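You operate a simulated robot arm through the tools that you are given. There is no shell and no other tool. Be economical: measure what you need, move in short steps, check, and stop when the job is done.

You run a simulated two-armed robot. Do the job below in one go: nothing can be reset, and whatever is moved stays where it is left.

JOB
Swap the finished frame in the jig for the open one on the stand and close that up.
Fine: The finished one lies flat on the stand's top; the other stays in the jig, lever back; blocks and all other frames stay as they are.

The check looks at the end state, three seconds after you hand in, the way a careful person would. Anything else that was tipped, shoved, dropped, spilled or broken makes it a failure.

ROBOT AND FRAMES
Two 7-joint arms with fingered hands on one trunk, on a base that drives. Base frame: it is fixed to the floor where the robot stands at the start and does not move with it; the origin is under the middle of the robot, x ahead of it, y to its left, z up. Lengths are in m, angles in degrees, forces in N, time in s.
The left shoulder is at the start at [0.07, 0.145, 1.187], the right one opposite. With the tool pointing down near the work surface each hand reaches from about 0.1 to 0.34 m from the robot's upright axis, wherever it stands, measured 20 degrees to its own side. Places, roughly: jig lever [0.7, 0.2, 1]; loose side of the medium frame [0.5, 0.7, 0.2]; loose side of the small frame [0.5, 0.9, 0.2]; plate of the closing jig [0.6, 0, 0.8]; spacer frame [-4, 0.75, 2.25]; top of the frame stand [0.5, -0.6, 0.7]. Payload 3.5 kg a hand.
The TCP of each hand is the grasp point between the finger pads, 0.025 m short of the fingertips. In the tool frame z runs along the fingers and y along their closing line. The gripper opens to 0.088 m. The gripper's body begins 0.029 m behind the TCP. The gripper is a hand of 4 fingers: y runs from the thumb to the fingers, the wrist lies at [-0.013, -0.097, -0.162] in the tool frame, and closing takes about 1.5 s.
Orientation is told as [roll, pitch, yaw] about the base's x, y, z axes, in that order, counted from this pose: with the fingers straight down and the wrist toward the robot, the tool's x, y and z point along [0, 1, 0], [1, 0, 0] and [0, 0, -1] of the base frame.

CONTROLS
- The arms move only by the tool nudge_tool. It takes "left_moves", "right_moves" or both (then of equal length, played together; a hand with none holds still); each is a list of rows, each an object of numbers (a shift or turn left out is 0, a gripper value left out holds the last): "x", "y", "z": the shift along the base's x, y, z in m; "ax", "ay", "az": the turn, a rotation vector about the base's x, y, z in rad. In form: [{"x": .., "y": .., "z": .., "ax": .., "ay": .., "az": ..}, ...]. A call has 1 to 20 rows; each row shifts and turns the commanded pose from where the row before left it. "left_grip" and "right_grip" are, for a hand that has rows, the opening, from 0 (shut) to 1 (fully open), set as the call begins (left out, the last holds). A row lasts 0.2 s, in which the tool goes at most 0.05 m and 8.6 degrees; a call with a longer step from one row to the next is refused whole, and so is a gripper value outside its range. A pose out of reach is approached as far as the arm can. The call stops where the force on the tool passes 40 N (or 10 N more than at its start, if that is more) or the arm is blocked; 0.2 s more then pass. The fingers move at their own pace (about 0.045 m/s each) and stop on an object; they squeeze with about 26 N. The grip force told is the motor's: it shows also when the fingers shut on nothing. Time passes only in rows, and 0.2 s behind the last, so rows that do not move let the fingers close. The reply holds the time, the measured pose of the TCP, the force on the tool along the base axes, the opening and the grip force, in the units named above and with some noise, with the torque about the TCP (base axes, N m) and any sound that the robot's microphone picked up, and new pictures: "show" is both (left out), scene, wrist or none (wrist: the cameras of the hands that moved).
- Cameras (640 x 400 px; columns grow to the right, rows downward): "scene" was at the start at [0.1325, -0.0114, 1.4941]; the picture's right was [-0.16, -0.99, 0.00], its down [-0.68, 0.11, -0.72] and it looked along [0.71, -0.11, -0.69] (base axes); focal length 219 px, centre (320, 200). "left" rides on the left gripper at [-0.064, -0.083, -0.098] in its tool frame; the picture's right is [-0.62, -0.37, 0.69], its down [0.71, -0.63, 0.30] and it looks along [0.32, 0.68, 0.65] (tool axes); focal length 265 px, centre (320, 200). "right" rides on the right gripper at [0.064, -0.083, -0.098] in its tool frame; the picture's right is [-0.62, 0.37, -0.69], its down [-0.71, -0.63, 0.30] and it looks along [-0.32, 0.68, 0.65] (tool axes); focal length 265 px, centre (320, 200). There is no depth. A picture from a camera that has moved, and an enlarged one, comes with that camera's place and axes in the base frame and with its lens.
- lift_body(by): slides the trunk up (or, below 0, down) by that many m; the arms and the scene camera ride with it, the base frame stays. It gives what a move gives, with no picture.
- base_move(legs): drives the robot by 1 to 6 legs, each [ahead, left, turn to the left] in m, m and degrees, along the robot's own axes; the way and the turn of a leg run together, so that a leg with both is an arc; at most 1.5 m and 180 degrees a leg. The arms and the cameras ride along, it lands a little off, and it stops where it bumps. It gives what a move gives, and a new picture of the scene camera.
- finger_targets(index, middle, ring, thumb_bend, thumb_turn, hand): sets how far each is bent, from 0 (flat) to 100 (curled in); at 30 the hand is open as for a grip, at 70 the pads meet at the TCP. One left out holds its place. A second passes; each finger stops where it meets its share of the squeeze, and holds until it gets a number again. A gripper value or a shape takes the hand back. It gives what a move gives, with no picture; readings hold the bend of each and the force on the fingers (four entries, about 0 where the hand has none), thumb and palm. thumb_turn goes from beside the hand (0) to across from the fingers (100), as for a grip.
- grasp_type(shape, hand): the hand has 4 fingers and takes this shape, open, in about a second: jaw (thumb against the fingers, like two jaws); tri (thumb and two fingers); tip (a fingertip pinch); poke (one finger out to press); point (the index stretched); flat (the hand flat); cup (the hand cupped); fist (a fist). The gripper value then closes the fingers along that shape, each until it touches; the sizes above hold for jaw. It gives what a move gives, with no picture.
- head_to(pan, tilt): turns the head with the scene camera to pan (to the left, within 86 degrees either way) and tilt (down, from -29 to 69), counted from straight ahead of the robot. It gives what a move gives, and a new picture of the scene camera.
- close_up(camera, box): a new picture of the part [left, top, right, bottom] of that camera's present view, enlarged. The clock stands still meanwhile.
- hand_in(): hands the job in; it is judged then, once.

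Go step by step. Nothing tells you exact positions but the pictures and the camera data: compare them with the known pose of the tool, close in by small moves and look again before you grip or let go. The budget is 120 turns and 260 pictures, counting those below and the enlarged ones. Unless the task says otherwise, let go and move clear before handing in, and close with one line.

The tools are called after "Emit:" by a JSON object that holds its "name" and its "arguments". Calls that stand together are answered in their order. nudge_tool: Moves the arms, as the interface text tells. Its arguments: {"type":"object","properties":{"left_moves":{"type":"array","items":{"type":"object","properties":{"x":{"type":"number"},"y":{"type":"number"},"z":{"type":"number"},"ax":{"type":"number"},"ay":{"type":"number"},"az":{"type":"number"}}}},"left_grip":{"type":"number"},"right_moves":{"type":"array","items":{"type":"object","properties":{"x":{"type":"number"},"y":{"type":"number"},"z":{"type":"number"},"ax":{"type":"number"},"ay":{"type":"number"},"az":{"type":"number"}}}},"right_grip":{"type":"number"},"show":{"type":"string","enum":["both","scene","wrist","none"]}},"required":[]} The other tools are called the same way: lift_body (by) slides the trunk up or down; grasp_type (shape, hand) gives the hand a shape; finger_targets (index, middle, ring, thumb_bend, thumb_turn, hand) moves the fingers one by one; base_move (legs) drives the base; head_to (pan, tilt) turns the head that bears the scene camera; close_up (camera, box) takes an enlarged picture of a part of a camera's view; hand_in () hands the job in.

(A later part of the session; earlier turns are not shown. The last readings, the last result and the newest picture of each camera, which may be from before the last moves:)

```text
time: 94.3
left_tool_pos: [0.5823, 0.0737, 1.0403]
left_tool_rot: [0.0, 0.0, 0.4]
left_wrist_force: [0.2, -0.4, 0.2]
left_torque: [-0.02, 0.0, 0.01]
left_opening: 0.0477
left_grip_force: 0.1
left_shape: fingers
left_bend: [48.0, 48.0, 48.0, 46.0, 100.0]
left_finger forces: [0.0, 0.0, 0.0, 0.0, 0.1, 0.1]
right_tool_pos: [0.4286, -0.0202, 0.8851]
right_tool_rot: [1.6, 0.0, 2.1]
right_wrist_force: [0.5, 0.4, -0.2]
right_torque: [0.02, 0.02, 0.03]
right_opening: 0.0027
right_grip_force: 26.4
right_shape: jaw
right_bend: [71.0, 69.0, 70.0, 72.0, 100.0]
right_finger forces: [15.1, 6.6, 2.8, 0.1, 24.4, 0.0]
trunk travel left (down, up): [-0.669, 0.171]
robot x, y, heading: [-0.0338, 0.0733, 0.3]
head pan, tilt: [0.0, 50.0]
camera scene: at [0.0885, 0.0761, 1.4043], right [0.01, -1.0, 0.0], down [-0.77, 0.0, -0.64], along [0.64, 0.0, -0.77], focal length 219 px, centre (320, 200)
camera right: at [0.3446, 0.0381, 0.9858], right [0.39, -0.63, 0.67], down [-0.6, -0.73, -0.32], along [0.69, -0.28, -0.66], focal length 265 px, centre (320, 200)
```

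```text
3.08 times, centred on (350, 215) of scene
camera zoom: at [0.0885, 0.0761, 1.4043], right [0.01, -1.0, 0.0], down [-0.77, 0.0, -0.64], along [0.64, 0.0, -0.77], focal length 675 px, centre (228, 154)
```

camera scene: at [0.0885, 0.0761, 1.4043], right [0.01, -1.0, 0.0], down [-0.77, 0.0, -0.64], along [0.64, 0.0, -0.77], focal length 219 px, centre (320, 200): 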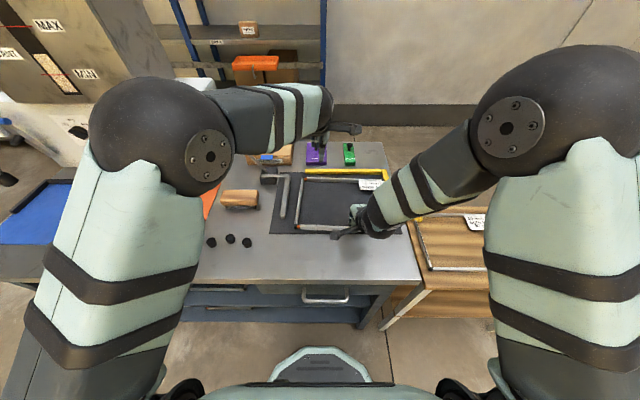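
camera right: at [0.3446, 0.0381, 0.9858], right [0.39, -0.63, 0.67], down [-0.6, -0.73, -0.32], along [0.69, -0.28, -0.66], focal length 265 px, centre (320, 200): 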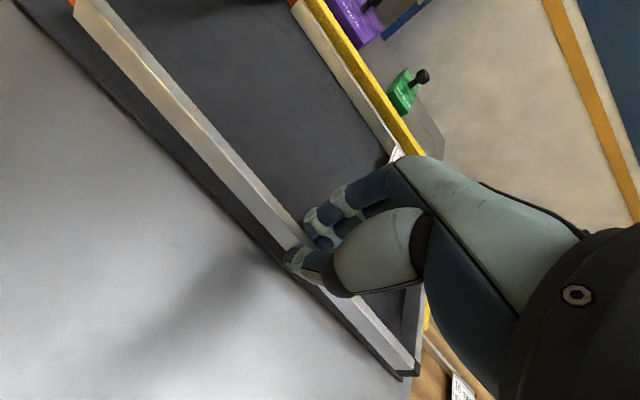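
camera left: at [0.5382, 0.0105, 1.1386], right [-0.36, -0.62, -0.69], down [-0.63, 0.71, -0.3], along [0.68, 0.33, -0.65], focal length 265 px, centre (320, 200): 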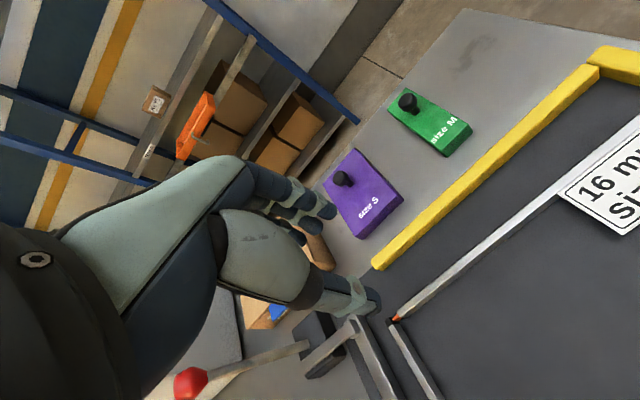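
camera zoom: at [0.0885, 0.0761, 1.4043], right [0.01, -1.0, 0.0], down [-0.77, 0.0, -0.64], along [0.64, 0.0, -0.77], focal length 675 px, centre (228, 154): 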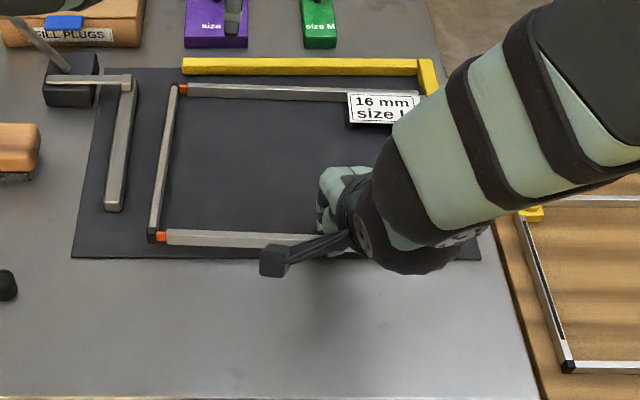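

The near bar is above the plate now. I lower it and slide on toward the far fence.

Emit:
{"name": "nudge_tool", "arguments": {"right_moves": [{"z": -0.004}, {"z": -0.004}, {"z": -0.002}, {}], "show": "none"}}

Emit:
{"name": "nudge_tool", "arguments": {"right_moves": [{"x": 0.006, "az": 0.008}, {"x": 0.006, "az": 0.008}, {"x": 0.005}, {"x": 0.004}, {}]}}

Emit:
{"name": "close_up", "arguments": {"camera": "scene", "box": [260, 150, 440, 280]}}

```text
time: 95.3
left_tool_pos: [0.5827, 0.0732, 1.0396]
left_tool_rot: [0.0, 0.0, 0.4]
left_wrist_force: [-1.1, -0.1, -0.5]
left_torque: [-0.02, 0.02, -0.02]
left_opening: 0.0476
left_grip_force: 0.0
left_shape: fingers
left_bend: [48.0, 48.0, 48.0, 46.0, 100.0]
left_finger forces: [0.0, 0.0, 0.0, 0.1, 0.0, 0.1]
right_tool_pos: [0.428, -0.0192, 0.8751]
right_tool_rot: [1.5, 0.0, 2.2]
right_wrist_force: [0.6, 1.3, -0.2]
right_torque: [0.02, 0.0, 0.03]
right_opening: 0.0023
right_grip_force: 26.0
right_shape: jaw
right_bend: [71.0, 69.0, 70.0, 72.0, 100.0]
right_finger forces: [15.0, 6.7, 2.9, 0.0, 24.3, 0.0]
trunk travel left (down, up): [-0.669, 0.171]
robot x, y, heading: [-0.0374, 0.0708, 0.5]
head pan, tilt: [0.0, 50.0]
```

```text
time: 96.5
left_tool_pos: [0.5821, 0.074, 1.0394]
left_tool_rot: [0.0, 0.1, 0.4]
left_wrist_force: [0.6, -0.4, -0.7]
left_torque: [-0.02, -0.03, -0.02]
left_opening: 0.0477
left_grip_force: 0.1
left_shape: fingers
left_bend: [48.0, 48.0, 48.0, 46.0, 100.0]
left_finger forces: [0.0, 0.1, 0.0, 0.1, 0.0, 0.1]
right_tool_pos: [0.4499, -0.0202, 0.8752]
right_tool_rot: [1.6, 0.0, 3.0]
right_wrist_force: [0.6, -0.2, -1.2]
right_torque: [0.01, -0.01, 0.01]
right_opening: 0.0026
right_grip_force: 26.0
right_shape: jaw
right_bend: [71.0, 69.0, 70.0, 72.0, 100.0]
right_finger forces: [15.1, 6.5, 2.7, 0.0, 24.4, 0.0]
trunk travel left (down, up): [-0.669, 0.171]
robot x, y, heading: [-0.0412, 0.0747, 0.2]
head pan, tilt: [0.0, 50.0]
camera scene: at [0.0884, 0.0761, 1.4043], right [0.01, -1.0, 0.0], down [-0.77, 0.0, -0.64], along [0.64, 0.0, -0.77], focal length 219 px, centre (320, 200)
camera right: at [0.3644, 0.0366, 0.9754], right [0.4, -0.62, 0.67], down [-0.59, -0.74, -0.32], along [0.7, -0.27, -0.66], focal length 265 px, centre (320, 200)
```

scene: 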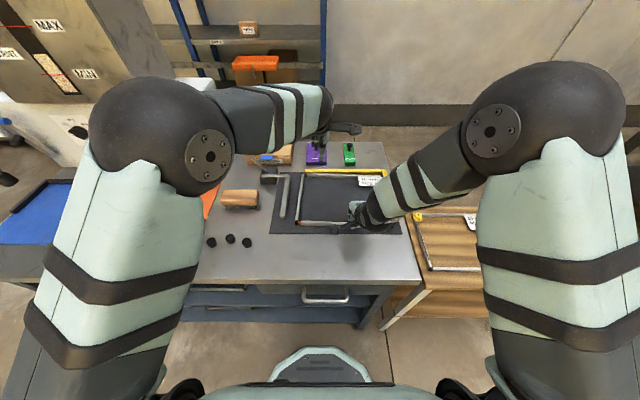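
right: 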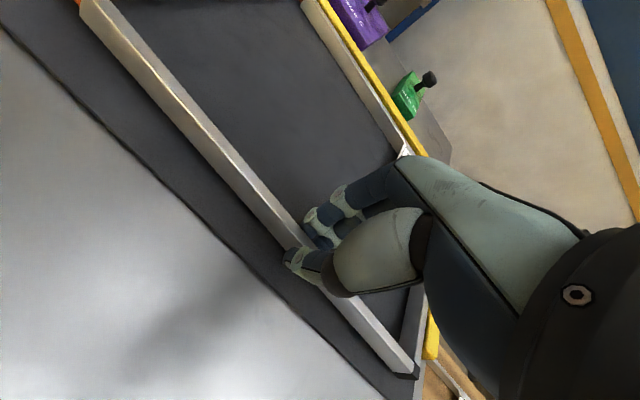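

```text
3.08 times, centred on (350, 215) of scene
camera zoom: at [0.0884, 0.0761, 1.4043], right [0.01, -1.0, 0.0], down [-0.77, 0.0, -0.64], along [0.64, 0.0, -0.77], focal length 675 px, centre (228, 154)
```

zoom: 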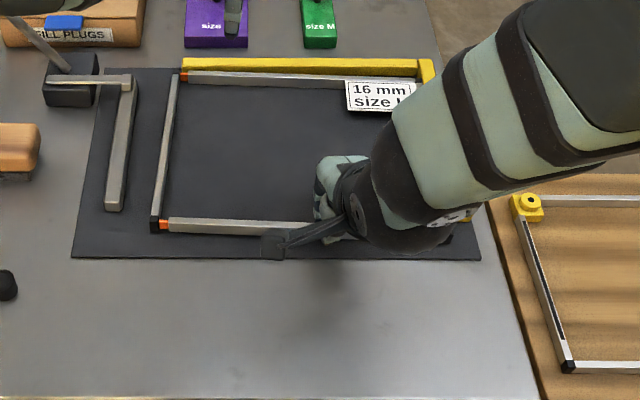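

Nearly there. I continue with small pushes until the fence is felt.

Emit:
{"name": "nudge_tool", "arguments": {"right_moves": [{"x": 0.004}, {"x": 0.004}, {"x": 0.003}, {"x": 0.002}, {}], "show": "wrist"}}

Emit:
{"name": "close_up", "arguments": {"camera": "scene", "box": [260, 150, 440, 280]}}

Emit:
{"name": "close_up", "arguments": {"camera": "left", "box": [300, 0, 639, 399]}}

```text
time: 97.7
left_tool_pos: [0.5826, 0.0723, 1.0408]
left_tool_rot: [0.0, 0.0, 0.4]
left_wrist_force: [0.2, 0.0, 0.7]
left_torque: [0.04, -0.01, -0.04]
left_opening: 0.0474
left_grip_force: 0.0
left_shape: fingers
left_bend: [48.0, 48.0, 48.0, 46.0, 100.0]
left_finger forces: [0.0, 0.0, 0.0, 0.0, 0.1, 0.0]
right_tool_pos: [0.4608, -0.0209, 0.8753]
right_tool_rot: [1.7, 0.0, 2.9]
right_wrist_force: [-3.6, -1.6, -0.1]
right_torque: [-0.02, 0.05, 0.1]
right_opening: 0.0026
right_grip_force: 25.8
right_shape: jaw
right_bend: [71.0, 69.0, 70.0, 72.0, 100.0]
right_finger forces: [13.0, 6.6, 3.6, 0.0, 27.2, 0.0]
trunk travel left (down, up): [-0.669, 0.171]
robot x, y, heading: [-0.0376, 0.0699, 0.4]
head pan, tilt: [0.0, 50.0]
camera right: at [0.3767, 0.0367, 0.9758], right [0.4, -0.62, 0.67], down [-0.59, -0.74, -0.32], along [0.7, -0.27, -0.66], focal length 265 px, centre (320, 200)
```

right: 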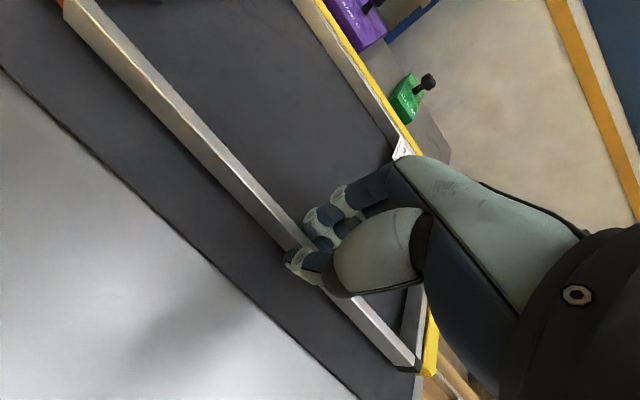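

```text
3.08 times, centred on (350, 215) of scene
camera zoom: at [0.0876, 0.0757, 1.4044], right [0.01, -1.0, 0.0], down [-0.77, 0.0, -0.64], along [0.64, 0.0, -0.77], focal length 675 px, centre (228, 154)
```

zoom: 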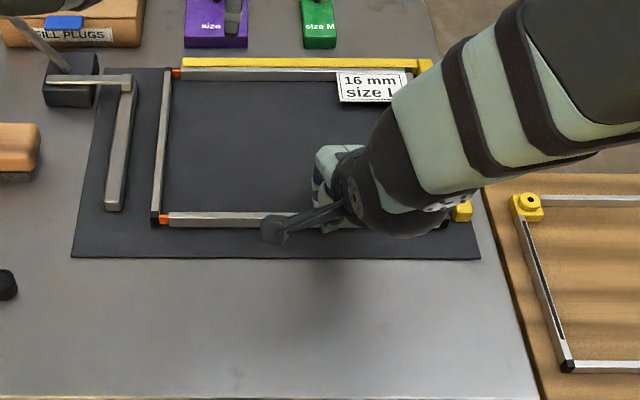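

```text
1.00 times, centred on (470, 200) of left (not enlarged: the box is as wide or as high as the picture)
camera zoom: at [0.4991, 0.01, 1.1376], right [-0.36, -0.62, -0.69], down [-0.63, 0.71, -0.3], along [0.68, 0.33, -0.65], focal length 266 px, centre (170, 200)
```

zoom: 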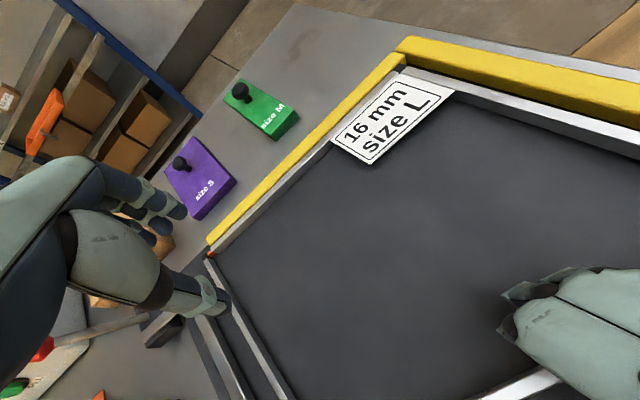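

The frame is square against the far fence. I lower a touch, release the right hand and lift it clear.

Emit:
{"name": "nudge_tool", "arguments": {"right_moves": [{"z": -0.0015}, {"z": -0.001}, {}], "show": "none"}}

Emit:
{"name": "nudge_tool", "arguments": {"right_moves": [{}, {}, {}, {}, {}, {"z": 0.02}, {"z": 0.04}, {"z": 0.04}, {"x": -0.03, "y": -0.03, "z": 0.02}, {"x": -0.03, "y": -0.04}, {}], "right_grip": 1}}

Emit:
{"name": "close_up", "arguments": {"camera": "scene", "box": [260, 150, 440, 280]}}

```text
time: 98.5
left_tool_pos: [0.583, 0.0736, 1.0405]
left_tool_rot: [0.0, 0.0, 0.4]
left_wrist_force: [0.2, 0.8, -0.2]
left_torque: [0.04, 0.0, 0.02]
left_opening: 0.0478
left_grip_force: 0.3
left_shape: fingers
left_bend: [48.0, 48.0, 48.0, 46.0, 100.0]
left_finger forces: [0.1, 0.0, 0.0, 0.0, 0.0, 0.0]
right_tool_pos: [0.4623, -0.0196, 0.8734]
right_tool_rot: [1.5, 0.0, 3.1]
right_wrist_force: [-5.3, -0.2, 0.3]
right_torque: [-0.04, 0.11, 0.1]
right_opening: 0.0026
right_grip_force: 25.8
right_shape: jaw
right_bend: [71.0, 69.0, 70.0, 72.0, 100.0]
right_finger forces: [12.8, 6.4, 3.1, 0.0, 28.0, 0.0]
trunk travel left (down, up): [-0.669, 0.171]
robot x, y, heading: [-0.0389, 0.0755, 0.4]
head pan, tilt: [0.0, 50.0]
```

```text
time: 100.9
left_tool_pos: [0.5847, 0.0742, 1.0407]
left_tool_rot: [-0.1, 0.1, 0.4]
left_wrist_force: [0.4, 1.4, -1.2]
left_torque: [0.02, -0.02, 0.01]
left_opening: 0.0476
left_grip_force: 0.0
left_shape: fingers
left_bend: [48.0, 48.0, 48.0, 46.0, 100.0]
left_finger forces: [0.0, 0.1, 0.0, 0.0, 0.1, 0.0]
right_tool_pos: [0.4022, -0.089, 0.9932]
right_tool_rot: [1.6, 0.1, 3.0]
right_wrist_force: [-0.2, -0.4, -0.3]
right_torque: [0.0, -0.01, 0.0]
right_opening: 0.0879
right_grip_force: 0.0
right_shape: jaw
right_bend: [30.0, 30.0, 30.0, 30.0, 98.0]
right_finger forces: [0.0, 0.0, 0.1, 0.1, 0.0, 0.0]
trunk travel left (down, up): [-0.669, 0.171]
robot x, y, heading: [-0.0389, 0.0755, 0.3]
head pan, tilt: [0.0, 50.0]
camera scene: at [0.0896, 0.0776, 1.4042], right [0.01, -1.0, 0.0], down [-0.77, -0.01, -0.64], along [0.64, 0.0, -0.77], focal length 219 px, centre (320, 200)
camera right: at [0.3179, -0.0312, 1.0934], right [0.4, -0.62, 0.67], down [-0.59, -0.74, -0.32], along [0.7, -0.27, -0.66], focal length 265 px, centre (320, 200)
```

scene: 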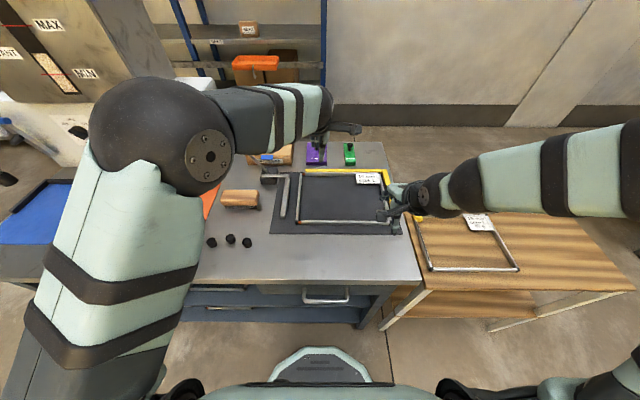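
right: 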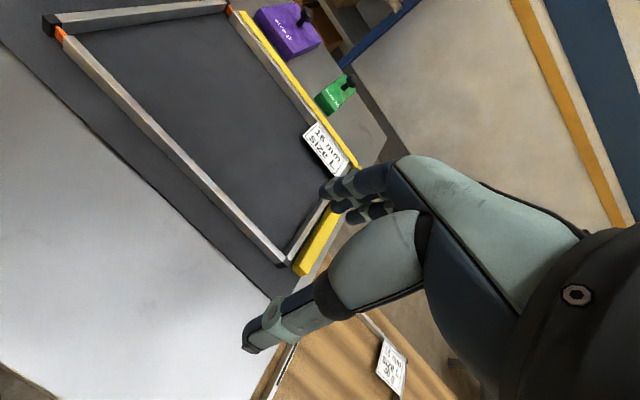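

```text
3.08 times, centred on (350, 215) of scene
camera zoom: at [0.0896, 0.0776, 1.4042], right [0.01, -1.0, 0.0], down [-0.77, -0.01, -0.64], along [0.64, 0.0, -0.77], focal length 675 px, centre (228, 154)
```

zoom: 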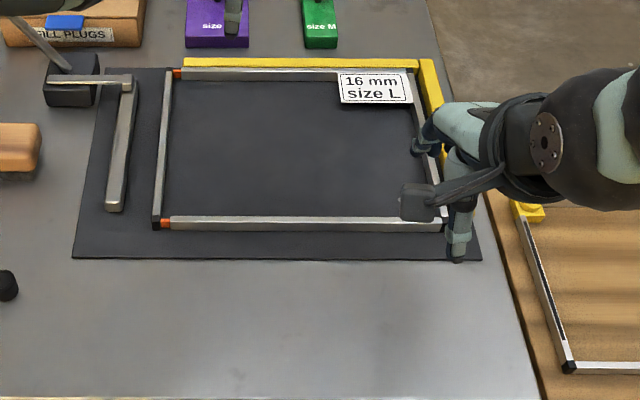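

The open frame sits square in the corner of both fences. Now the left hand goes back to the lever knob; I drive to the earlier stance first.

Emit:
{"name": "nudge_tool", "arguments": {"left_moves": [{"z": 0.035}, {"z": 0.035}, {}, {}], "left_grip": 1, "show": "none"}}

Emit:
{"name": "base_move", "arguments": {"legs": [[0.04, 0.025, 0]]}}

Emit:
{"name": "nudge_tool", "arguments": {"left_moves": [{"x": 0.006, "y": 0.035}, {"x": 0.006, "y": 0.04}, {"x": 0.006, "y": 0.04}, {"x": 0.006, "y": 0.04}, {"x": 0.005, "y": 0.035}, {"y": 0.025}, {}]}}

```text
time: 101.9
left_tool_pos: [0.5816, 0.0724, 1.1115]
left_tool_rot: [0.0, -0.1, 0.4]
left_wrist_force: [-0.4, 0.0, 0.4]
left_torque: [-0.06, 0.01, 0.01]
left_opening: 0.0877
left_grip_force: 0.0
left_shape: jaw
left_bend: [30.0, 30.0, 30.0, 30.0, 98.0]
left_finger forces: [0.1, 0.0, 0.0, 0.0, 0.1, 0.1]
right_tool_pos: [0.4032, -0.0883, 0.994]
right_tool_rot: [1.5, 0.1, 2.9]
right_wrist_force: [0.1, 0.2, 0.6]
right_torque: [0.03, 0.02, 0.01]
right_opening: 0.088
right_grip_force: 0.1
right_shape: jaw
right_bend: [30.0, 30.0, 30.0, 30.0, 98.0]
right_finger forces: [0.1, 0.0, 0.0, 0.0, 0.0, 0.0]
trunk travel left (down, up): [-0.669, 0.171]
robot x, y, heading: [-0.0424, 0.0735, 0.2]
head pan, tilt: [0.0, 50.0]
```

```text
time: 102.8
left_tool_pos: [0.6193, 0.0945, 1.1136]
left_tool_rot: [0.1, -0.2, 0.4]
left_wrist_force: [-0.8, -1.3, 0.7]
left_torque: [0.02, -0.01, 0.02]
left_opening: 0.0876
left_grip_force: 0.0
left_shape: jaw
left_bend: [30.0, 30.0, 30.0, 30.0, 98.0]
left_finger forces: [0.1, 0.1, 0.0, 0.0, 0.0, 0.0]
right_tool_pos: [0.4393, -0.0672, 0.9941]
right_tool_rot: [1.7, -0.2, 2.9]
right_wrist_force: [-0.7, -0.6, 0.1]
right_torque: [-0.01, 0.02, 0.0]
right_opening: 0.0877
right_grip_force: 0.0
right_shape: jaw
right_bend: [30.0, 30.0, 30.0, 30.0, 98.0]
right_finger forces: [0.0, 0.1, 0.0, 0.1, 0.0, 0.0]
trunk travel left (down, up): [-0.669, 0.171]
robot x, y, heading: [0.0022, 0.0974, 0.4]
head pan, tilt: [0.0, 50.0]
camera scene: at [0.1238, 0.0979, 1.4048], right [0.01, -1.0, 0.0], down [-0.76, 0.0, -0.65], along [0.65, 0.0, -0.76], focal length 219 px, centre (320, 200)
```

scene: 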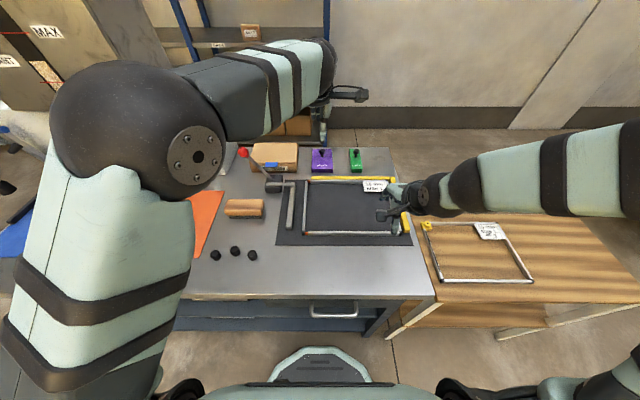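

```text
time: 104.4
left_tool_pos: [0.651, 0.3104, 1.1108]
left_tool_rot: [0.0, 0.0, 0.3]
left_wrist_force: [1.1, 0.0, 0.1]
left_torque: [0.01, 0.02, 0.0]
left_opening: 0.0877
left_grip_force: 0.0
left_shape: jaw
left_bend: [30.0, 30.0, 30.0, 30.0, 98.0]
left_finger forces: [0.1, 0.0, 0.0, 0.1, 0.1, 0.1]
right_tool_pos: [0.4414, -0.065, 0.9933]
right_tool_rot: [1.7, 0.0, 3.0]
right_wrist_force: [0.2, 0.2, 0.6]
right_torque: [-0.01, 0.02, 0.0]
right_opening: 0.0875
right_grip_force: 0.0
right_shape: jaw
right_bend: [30.0, 30.0, 30.0, 30.0, 98.0]
right_finger forces: [0.1, 0.0, 0.0, 0.0, 0.1, 0.0]
trunk travel left (down, up): [-0.669, 0.171]
robot x, y, heading: [0.0028, 0.0976, 0.4]
head pan, tilt: [0.0, 50.0]
camera scene: at [0.1279, 0.0998, 1.4043], right [0.01, -1.0, 0.0], down [-0.77, 0.0, -0.64], along [0.64, 0.0, -0.77], focal length 219 px, centre (320, 200)
camera left: at [0.5673, 0.2474, 1.2071], right [-0.37, -0.62, -0.69], down [-0.63, 0.71, -0.3], along [0.68, 0.33, -0.65], focal length 265 px, centre (320, 200)
```

scene: 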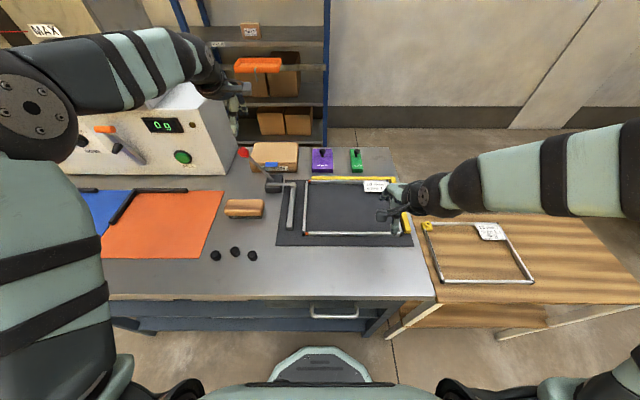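
left: 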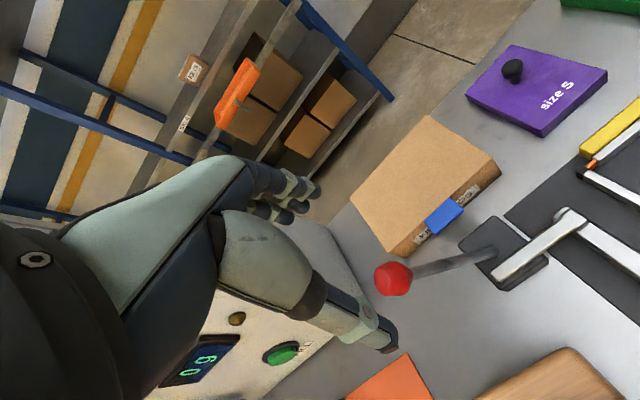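

The knob is at about [0.656, 0.330, 0.993]. I descend over it.

Emit:
{"name": "nudge_tool", "arguments": {"left_moves": [{"x": 0.004, "y": 0.018, "z": -0.01}, {"z": -0.035}, {"z": -0.035}, {"z": -0.025}, {"z": -0.01}, {}], "show": "wrist"}}

```text
time: 105.8
left_tool_pos: [0.6543, 0.3289, 0.9963]
left_tool_rot: [0.0, 0.0, 0.3]
left_wrist_force: [0.8, -0.3, -0.6]
left_torque: [0.0, -0.03, 0.01]
left_opening: 0.0877
left_grip_force: 0.1
left_shape: jaw
left_bend: [30.0, 30.0, 30.0, 30.0, 98.0]
left_finger forces: [0.0, 0.1, 0.0, 0.0, 0.1, 0.0]
right_tool_pos: [0.4404, -0.0649, 0.9935]
right_tool_rot: [1.6, -0.1, 3.0]
right_wrist_force: [0.0, 0.3, -0.9]
right_torque: [-0.01, 0.01, 0.0]
right_opening: 0.0875
right_grip_force: 0.1
right_shape: jaw
right_bend: [30.0, 30.0, 30.0, 30.0, 98.0]
right_finger forces: [0.0, 0.1, 0.0, 0.1, 0.0, 0.0]
trunk travel left (down, up): [-0.669, 0.171]
robot x, y, heading: [0.0013, 0.097, 0.2]
head pan, tilt: [0.0, 50.0]
camera left: at [0.5708, 0.2658, 1.0929], right [-0.37, -0.62, -0.69], down [-0.63, 0.71, -0.3], along [0.68, 0.33, -0.65], focal length 265 px, centre (320, 200)
```

left: 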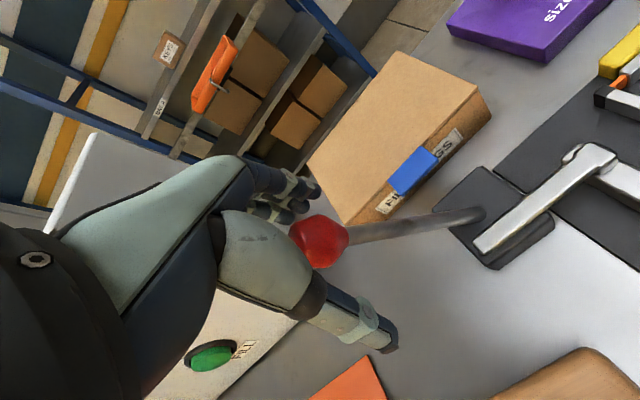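

The knob is centred at the grasp point. I close on it.

Emit:
{"name": "nudge_tool", "arguments": {"left_moves": [{}, {}, {}, {}, {}, {}, {}, {}], "left_grip": 0, "show": "none"}}

Emit:
{"name": "nudge_tool", "arguments": {"left_moves": [{"y": -0.012, "z": 0.0065}, {"y": -0.012, "z": 0.0055}, {"y": -0.013, "z": 0.0045}, {"y": -0.013, "z": 0.003}, {"y": -0.013, "z": 0.0015}, {"y": -0.013, "z": 0.0}, {}]}}

Emit:
{"name": "close_up", "arguments": {"camera": "scene", "box": [260, 150, 440, 280]}}

```text
time: 107.6
left_tool_pos: [0.6534, 0.3285, 0.9948]
left_tool_rot: [0.0, 0.3, 0.2]
left_wrist_force: [-5.3, -3.8, -7.8]
left_torque: [-0.02, 0.0, 0.0]
left_opening: 0.0126
left_grip_force: 25.4
left_shape: jaw
left_bend: [74.0, 58.0, 62.0, 74.0, 100.0]
left_finger forces: [11.6, 4.8, 0.0, 0.0, 22.8, 0.1]
right_tool_pos: [0.4427, -0.064, 0.9934]
right_tool_rot: [1.6, 0.0, 3.0]
right_wrist_force: [-1.2, 0.2, -0.5]
right_torque: [0.03, -0.02, 0.03]
right_opening: 0.0876
right_grip_force: 0.1
right_shape: jaw
right_bend: [30.0, 30.0, 30.0, 30.0, 98.0]
right_finger forces: [0.0, 0.0, 0.1, 0.0, 0.1, 0.0]
trunk travel left (down, up): [-0.669, 0.171]
robot x, y, heading: [-0.0019, 0.1005, 0.3]
head pan, tilt: [0.0, 50.0]
```

```text
time: 109.2
left_tool_pos: [0.6549, 0.2549, 1.0123]
left_tool_rot: [0.0, 0.9, 0.3]
left_wrist_force: [-9.6, 2.9, -25.8]
left_torque: [0.3, 0.09, 0.08]
left_opening: 0.0112
left_grip_force: 26.4
left_shape: jaw
left_bend: [74.0, 74.0, 62.0, 72.0, 100.0]
left_finger forces: [14.2, 6.7, 0.0, 0.0, 30.0, 0.0]
right_tool_pos: [0.4445, -0.0621, 0.9925]
right_tool_rot: [1.6, 0.0, 3.0]
right_wrist_force: [-0.1, 0.4, 0.5]
right_torque: [0.02, -0.01, 0.03]
right_opening: 0.0876
right_grip_force: 0.0
right_shape: jaw
right_bend: [30.0, 30.0, 30.0, 30.0, 98.0]
right_finger forces: [0.0, 0.0, 0.0, 0.1, 0.0, 0.0]
trunk travel left (down, up): [-0.669, 0.171]
robot x, y, heading: [0.0004, 0.0952, 0.5]
head pan, tilt: [0.0, 50.0]
camera scene: at [0.1309, 0.103, 1.4039], right [0.01, -1.0, 0.0], down [-0.77, -0.01, -0.64], along [0.64, 0.0, -0.77], focal length 219 px, centre (320, 200)
camera left: at [0.5728, 0.1922, 1.1101], right [-0.38, -0.62, -0.69], down [-0.64, 0.71, -0.3], along [0.67, 0.33, -0.66], focal length 265 px, centre (320, 200)
```

scene: 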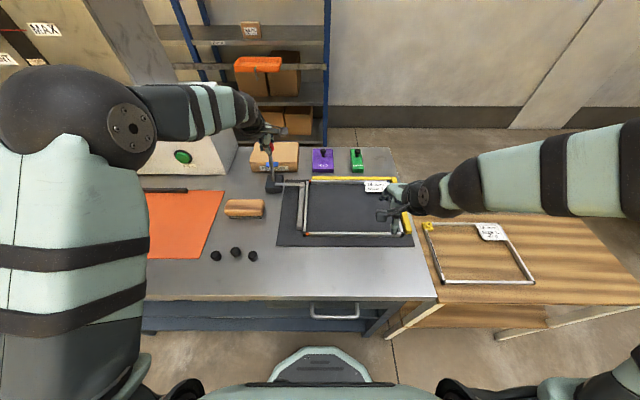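
left: 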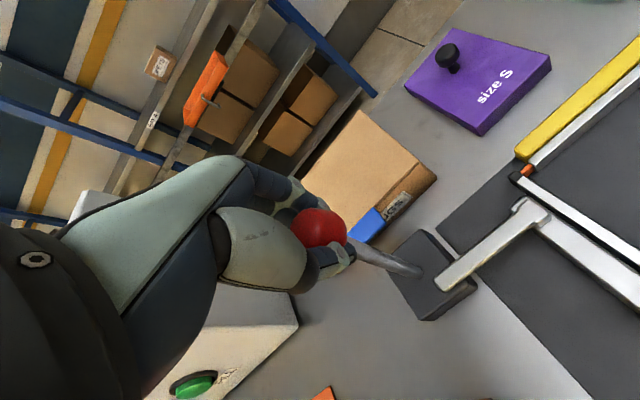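

```text
3.08 times, centred on (350, 215) of scene
camera zoom: at [0.1309, 0.103, 1.4039], right [0.01, -1.0, 0.0], down [-0.77, -0.01, -0.64], along [0.64, 0.0, -0.77], focal length 675 px, centre (228, 154)
```

zoom: 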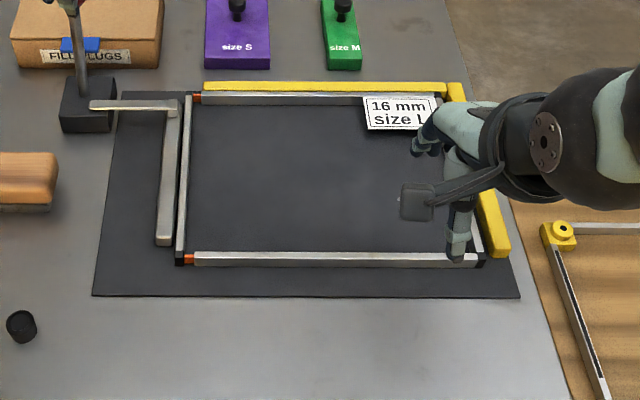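

The bar has come up to the loose side. My arc is slightly high (26 N pulling), so I bring the path lower and continue pushing.

Emit:
{"name": "nudge_tool", "arguments": {"left_moves": [{"z": -0.004}, {"y": -0.01, "z": -0.002}, {"y": -0.01, "z": -0.003}, {"y": -0.01, "z": -0.003}, {}], "show": "wrist"}}

Emit:
{"name": "close_up", "arguments": {"camera": "scene", "box": [260, 150, 440, 280]}}

```text
time: 110.4
left_tool_pos: [0.6551, 0.2235, 1.0042]
left_tool_rot: [-0.1, 0.1, 0.3]
left_wrist_force: [-8.1, 4.8, -12.3]
left_torque: [0.33, -0.07, 0.1]
left_opening: 0.0128
left_grip_force: 25.3
left_shape: jaw
left_bend: [74.0, 60.0, 62.0, 72.0, 100.0]
left_finger forces: [13.5, 8.9, 0.0, 0.0, 26.7, 0.0]
right_tool_pos: [0.442, -0.0639, 0.9937]
right_tool_rot: [1.6, 0.0, 3.0]
right_wrist_force: [0.2, -0.3, -0.2]
right_torque: [0.06, 0.0, 0.0]
right_opening: 0.0878
right_grip_force: 0.0
right_shape: jaw
right_bend: [30.0, 30.0, 30.0, 30.0, 98.0]
right_finger forces: [0.0, 0.1, 0.0, 0.0, 0.0, 0.1]
trunk travel left (down, up): [-0.669, 0.171]
robot x, y, heading: [0.0008, 0.0981, 0.2]
head pan, tilt: [0.0, 50.0]
camera left: at [0.5716, 0.1606, 1.1013], right [-0.37, -0.62, -0.69], down [-0.63, 0.71, -0.3], along [0.68, 0.33, -0.65], focal length 265 px, centre (320, 200)
```

left: 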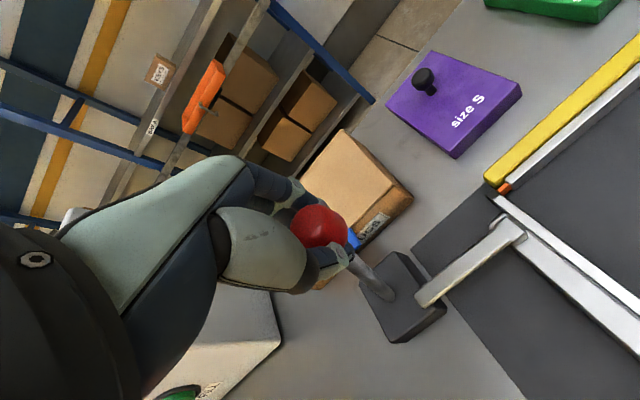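

```text
3.08 times, centred on (350, 215) of scene
camera zoom: at [0.1284, 0.1024, 1.4043], right [0.01, -1.0, 0.0], down [-0.77, -0.01, -0.64], along [0.64, 0.0, -0.77], focal length 675 px, centre (228, 154)
```

zoom: 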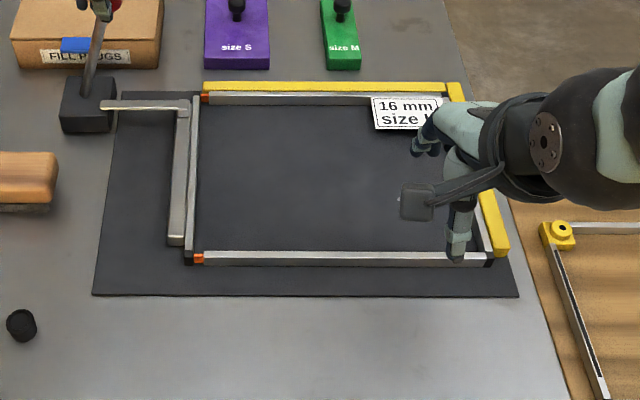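

The frame has slid to the right fence and closing begins. I push on.

Emit:
{"name": "nudge_tool", "arguments": {"left_moves": [{"y": -0.007, "z": -0.003}, {"y": -0.007, "z": -0.004}, {"y": -0.007, "z": -0.004}, {"y": -0.006, "z": -0.003}, {}], "show": "wrist"}}

Emit:
{"name": "close_up", "arguments": {"camera": "scene", "box": [260, 150, 440, 280]}}

```text
time: 111.6
left_tool_pos: [0.6541, 0.1987, 0.9902]
left_tool_rot: [-0.1, -0.1, 0.3]
left_wrist_force: [-6.4, 7.2, -5.9]
left_torque: [0.32, -0.07, 0.03]
left_opening: 0.0142
left_grip_force: 25.7
left_shape: jaw
left_bend: [75.0, 58.0, 62.0, 72.0, 100.0]
left_finger forces: [14.5, 12.0, 0.0, 0.0, 28.7, 0.0]
right_tool_pos: [0.4415, -0.0637, 0.9932]
right_tool_rot: [1.5, 0.0, 3.0]
right_wrist_force: [-0.6, 0.0, -0.2]
right_torque: [0.0, 0.0, -0.01]
right_opening: 0.0878
right_grip_force: 0.0
right_shape: jaw
right_bend: [30.0, 30.0, 30.0, 30.0, 98.0]
right_finger forces: [0.1, 0.1, 0.0, 0.1, 0.1, 0.0]
trunk travel left (down, up): [-0.669, 0.171]
robot x, y, heading: [0.0012, 0.0973, 0.3]
head pan, tilt: [0.0, 50.0]
camera left: at [0.5712, 0.1346, 1.088], right [-0.36, -0.62, -0.69], down [-0.63, 0.71, -0.31], along [0.68, 0.33, -0.65], focal length 265 px, centre (320, 200)
```

left: 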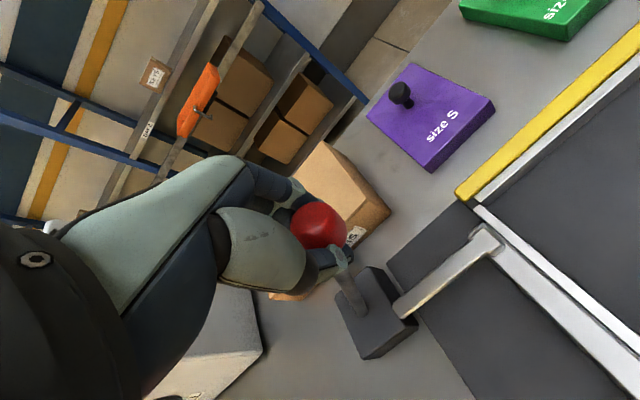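

```text
3.08 times, centred on (350, 215) of scene
camera zoom: at [0.1276, 0.1027, 1.4044], right [0.01, -1.0, 0.0], down [-0.77, -0.01, -0.64], along [0.64, 0.0, -0.77], focal length 675 px, centre (228, 154)
```

zoom: 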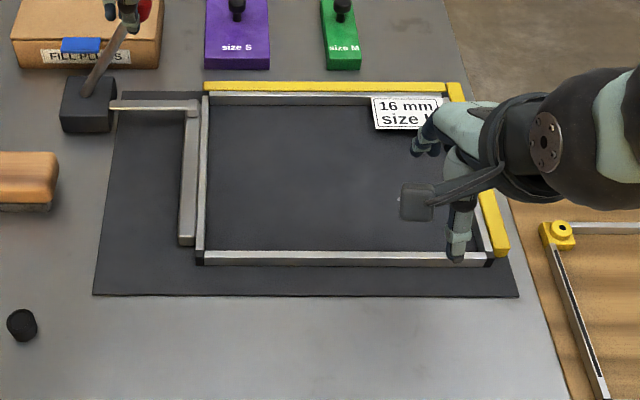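

The orange prongs have gone in. I press firmly to the end of travel to make sure it has seated.

Emit:
{"name": "nudge_tool", "arguments": {"left_moves": [{"y": -0.004, "z": -0.002}, {"y": -0.004, "z": -0.002}, {"y": -0.004, "z": -0.002}, {}], "show": "wrist"}}

Emit:
{"name": "close_up", "arguments": {"camera": "scene", "box": [300, 170, 350, 250]}}

Emit:
{"name": "close_up", "arguments": {"camera": "left", "box": [420, 130, 639, 340]}}

```text
time: 112.6
left_tool_pos: [0.654, 0.1876, 0.9847]
left_tool_rot: [-0.1, -0.1, 0.4]
left_wrist_force: [-5.3, 15.3, 0.8]
left_torque: [0.2, -0.25, -0.05]
left_opening: 0.0136
left_grip_force: 26.7
left_shape: jaw
left_bend: [75.0, 60.0, 73.0, 75.0, 100.0]
left_finger forces: [7.6, 3.4, 9.1, 0.1, 23.1, 0.1]
right_tool_pos: [0.4408, -0.0621, 0.9942]
right_tool_rot: [1.4, -0.2, 3.0]
right_wrist_force: [0.4, 0.0, 1.4]
right_torque: [-0.01, -0.02, -0.03]
right_opening: 0.0877
right_grip_force: 0.1
right_shape: jaw
right_bend: [30.0, 30.0, 30.0, 30.0, 98.0]
right_finger forces: [0.1, 0.0, 0.0, 0.0, 0.0, 0.0]
trunk travel left (down, up): [-0.669, 0.171]
robot x, y, heading: [0.0002, 0.095, 0.4]
head pan, tilt: [0.0, 50.0]
camera left: at [0.5702, 0.1245, 1.0822], right [-0.36, -0.62, -0.69], down [-0.63, 0.71, -0.31], along [0.68, 0.33, -0.65], focal length 265 px, centre (320, 200)
```

left: 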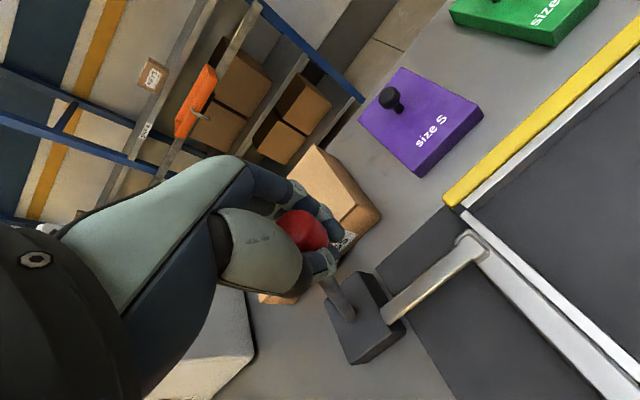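

```text
5.00 times, centred on (325, 210) of scene
camera zoom: at [0.126, 0.1047, 1.4045], right [0.01, -1.0, 0.0], down [-0.77, -0.01, -0.64], along [0.64, 0.0, -0.77], focal length 1096 px, centre (295, 150)
```

zoom: 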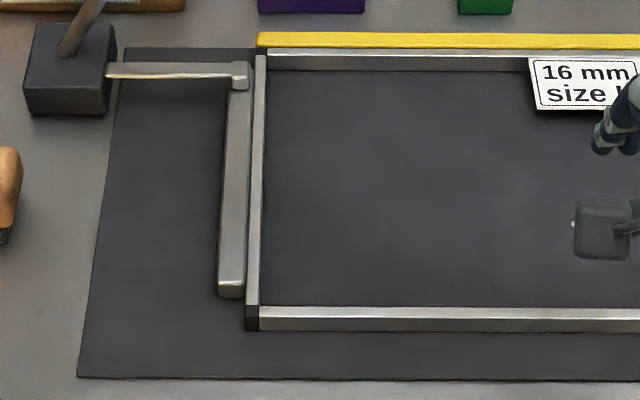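

```text
1.90 times, centred on (530, 235) of left
camera zoom: at [0.5702, 0.1245, 1.0822], right [-0.36, -0.62, -0.69], down [-0.63, 0.71, -0.31], along [0.68, 0.33, -0.65], focal length 506 px, centre (-79, 133)
```

zoom: 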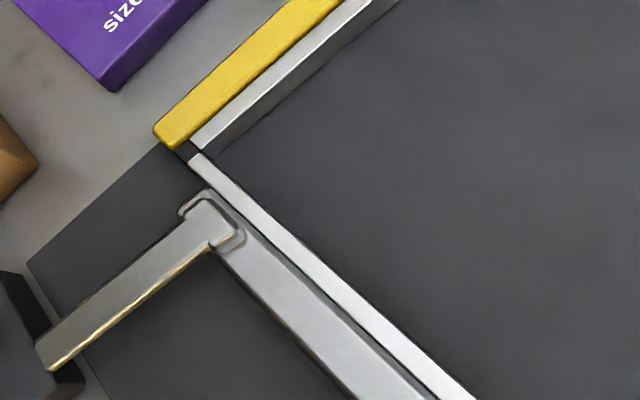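

It looks closed with no gap. I press a little harder once, to be sure it is seated.

Emit:
{"name": "nudge_tool", "arguments": {"left_moves": [{"y": -0.004, "z": -0.002}, {"y": -0.004, "z": -0.002}, {}], "show": "wrist"}}

Emit:
{"name": "close_up", "arguments": {"camera": "left", "box": [420, 130, 639, 340]}}

```text
time: 113.4
left_tool_pos: [0.6562, 0.174, 0.9806]
left_tool_rot: [-0.1, 0.0, 0.0]
left_wrist_force: [0.0, -2.0, -0.6]
left_torque: [-0.02, -0.02, -0.03]
left_opening: 0.0094
left_grip_force: 26.0
left_shape: jaw
left_bend: [76.0, 59.0, 72.0, 78.0, 100.0]
left_finger forces: [0.1, 0.0, 0.8, 0.1, 0.7, 0.0]
right_tool_pos: [0.4416, -0.0643, 0.9935]
right_tool_rot: [1.6, 0.0, 2.9]
right_wrist_force: [0.2, 1.0, 0.8]
right_torque: [-0.01, 0.02, 0.0]
right_opening: 0.0876
right_grip_force: 0.0
right_shape: jaw
right_bend: [30.0, 30.0, 30.0, 30.0, 98.0]
right_finger forces: [0.0, 0.0, 0.0, 0.1, 0.0, 0.0]
trunk travel left (down, up): [-0.669, 0.171]
robot x, y, heading: [-0.0021, 0.1005, 0.0]
head pan, tilt: [0.0, 50.0]
camera left: at [0.5718, 0.1111, 1.0781], right [-0.37, -0.62, -0.69], down [-0.63, 0.71, -0.31], along [0.68, 0.32, -0.65], focal length 265 px, centre (320, 200)
```

left: 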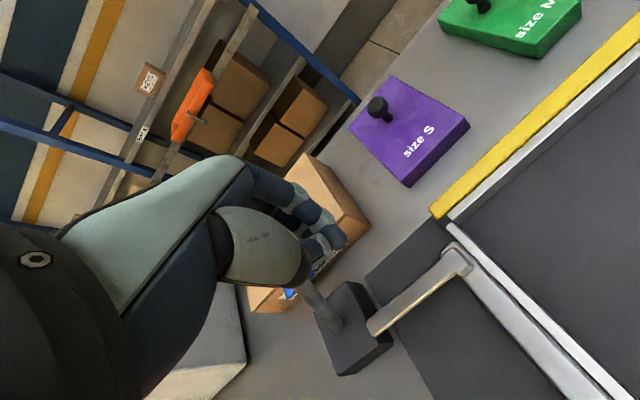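

```text
1.90 times, centred on (530, 235) of left
camera zoom: at [0.5718, 0.1111, 1.0781], right [-0.37, -0.62, -0.69], down [-0.63, 0.71, -0.31], along [0.68, 0.32, -0.65], focal length 506 px, centre (-79, 133)
```

zoom: 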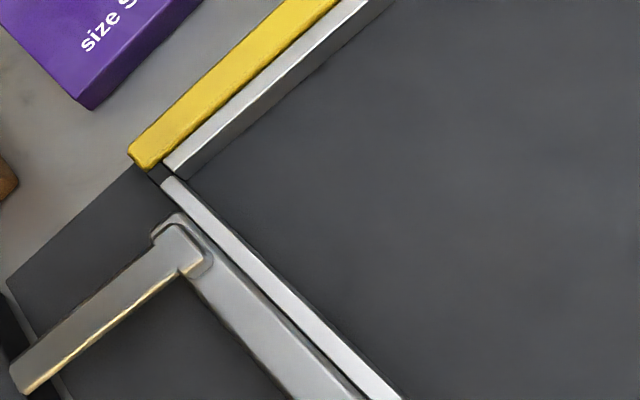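

The hand slipped off the knob with the lever fully forward; width now measures 0.280, the same as the finished frame. To be safe I'll press the knob once more from behind with the closed fingers.

Emit:
{"name": "nudge_tool", "arguments": {"left_moves": [{"z": 0.045}, {"z": 0.02}, {"y": 0.04}, {"y": 0.035}, {"z": -0.03}, {"z": -0.025}, {}]}}

Emit:
{"name": "close_up", "arguments": {"camera": "left", "box": [220, 160, 520, 399]}}

```text
time: 115.0
left_tool_pos: [0.6531, 0.2534, 0.9913]
left_tool_rot: [0.0, 0.0, 0.3]
left_wrist_force: [0.2, -0.4, -0.1]
left_torque: [0.03, 0.01, 0.0]
left_opening: 0.0094
left_grip_force: 26.1
left_shape: jaw
left_bend: [76.0, 59.0, 72.0, 78.0, 100.0]
left_finger forces: [0.0, 0.0, 0.1, 0.0, 0.0, 0.1]
right_tool_pos: [0.4406, -0.0662, 0.9943]
right_tool_rot: [1.6, -0.1, 3.1]
right_wrist_force: [0.7, -0.4, -0.7]
right_torque: [-0.01, -0.01, 0.0]
right_opening: 0.0877
right_grip_force: 0.1
right_shape: jaw
right_bend: [30.0, 30.0, 30.0, 30.0, 98.0]
right_finger forces: [0.1, 0.1, 0.1, 0.1, 0.0, 0.1]
trunk travel left (down, up): [-0.669, 0.171]
robot x, y, heading: [-0.0005, 0.0991, 0.2]
head pan, tilt: [0.0, 50.0]
camera scene: at [0.1273, 0.1005, 1.4044], right [0.01, -1.0, 0.0], down [-0.77, 0.0, -0.64], along [0.64, 0.0, -0.77], focal length 219 px, centre (320, 200)
camera left: at [0.5707, 0.1886, 1.088], right [-0.36, -0.62, -0.69], down [-0.63, 0.71, -0.3], along [0.68, 0.33, -0.65], focal length 265 px, centre (320, 200)
```

scene: 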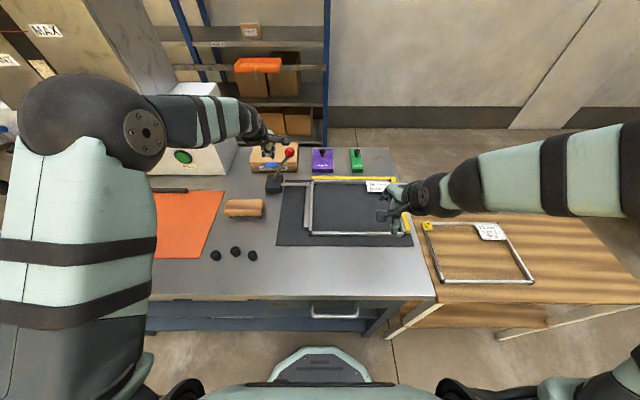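
left: 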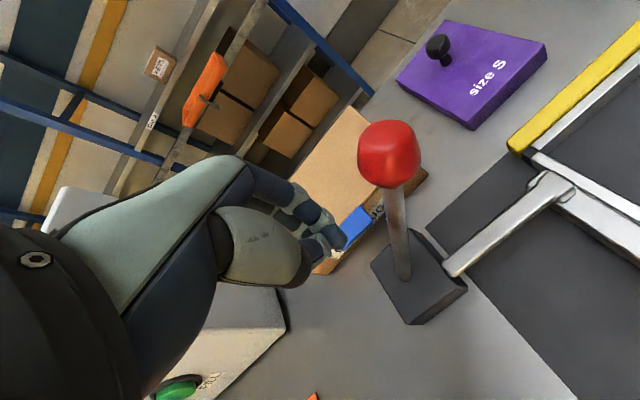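

```text
1.67 times, centred on (370, 280) of left
camera zoom: at [0.5707, 0.1886, 1.088], right [-0.36, -0.62, -0.69], down [-0.63, 0.71, -0.3], along [0.68, 0.33, -0.65], focal length 444 px, centre (236, 67)
```

zoom: 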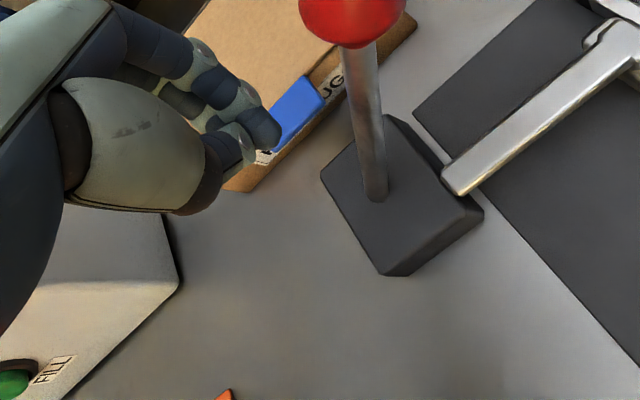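

The knob is at y≈0.194, same as at the start with the finished frame. I give it one firm push from behind.

Emit:
{"name": "nudge_tool", "arguments": {"left_moves": [{"y": -0.008}, {"y": -0.008}, {"y": -0.006}, {"y": -0.006}, {"y": -0.005}, {"y": -0.005}, {"y": -0.004}]}}

Emit:
{"name": "close_up", "arguments": {"camera": "scene", "box": [260, 150, 440, 280]}}

```text
time: 116.6
left_tool_pos: [0.655, 0.2161, 0.9912]
left_tool_rot: [0.1, -0.2, 0.7]
left_wrist_force: [-0.6, 17.3, 4.5]
left_torque: [0.3, 0.01, 0.03]
left_opening: 0.0095
left_grip_force: 26.0
left_shape: jaw
left_bend: [76.0, 59.0, 72.0, 78.0, 100.0]
left_finger forces: [25.6, 0.0, 0.0, 0.1, 0.0, 0.0]
right_tool_pos: [0.4426, -0.0607, 0.9945]
right_tool_rot: [1.5, -0.1, 3.1]
right_wrist_force: [0.0, -0.2, -0.3]
right_torque: [0.0, -0.01, 0.02]
right_opening: 0.0876
right_grip_force: 0.0
right_shape: jaw
right_bend: [30.0, 30.0, 30.0, 30.0, 98.0]
right_finger forces: [0.1, 0.0, 0.0, 0.0, 0.0, 0.0]
trunk travel left (down, up): [-0.669, 0.171]
robot x, y, heading: [0.002, 0.0989, 0.4]
head pan, tilt: [0.0, 50.0]
camera scene: at [0.127, 0.1058, 1.4045], right [0.01, -1.0, 0.0], down [-0.77, -0.01, -0.64], along [0.64, 0.0, -0.77], focal length 219 px, centre (320, 200)
camera left: at [0.572, 0.1528, 1.0881], right [-0.36, -0.62, -0.69], down [-0.64, 0.71, -0.31], along [0.68, 0.33, -0.65], focal length 265 px, centre (320, 200)
```

scene: 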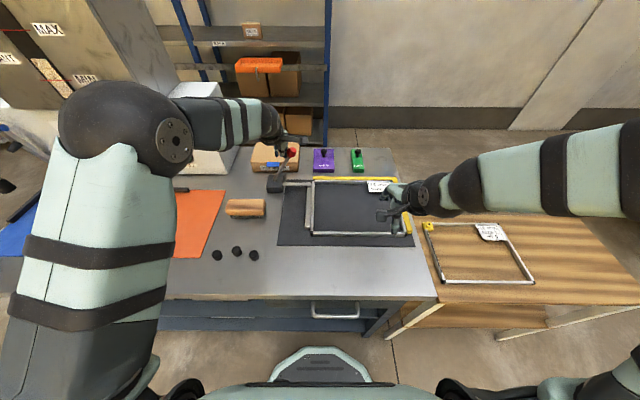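
left: 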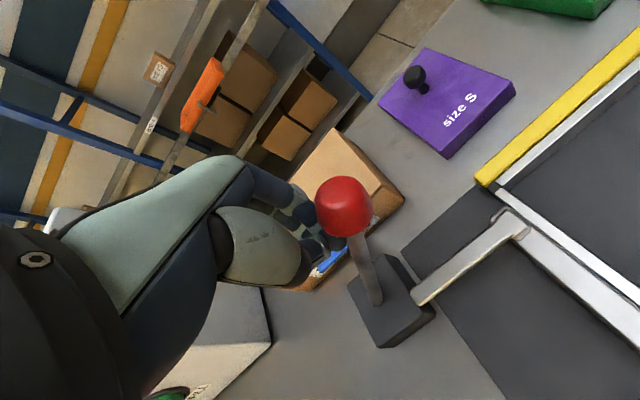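

```text
3.08 times, centred on (350, 215) of scene
camera zoom: at [0.127, 0.1058, 1.4045], right [0.01, -1.0, 0.0], down [-0.77, -0.01, -0.64], along [0.64, 0.0, -0.77], focal length 675 px, centre (228, 154)
```

zoom: 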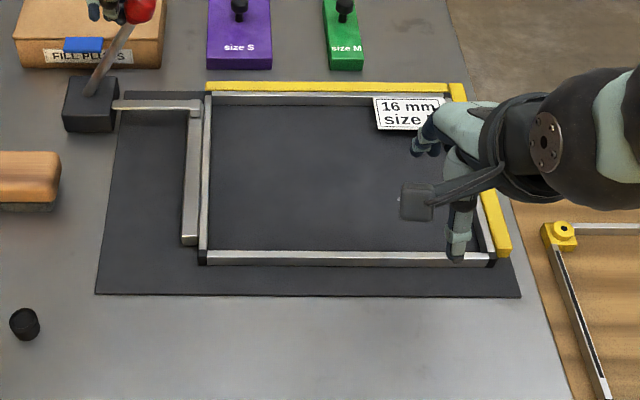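

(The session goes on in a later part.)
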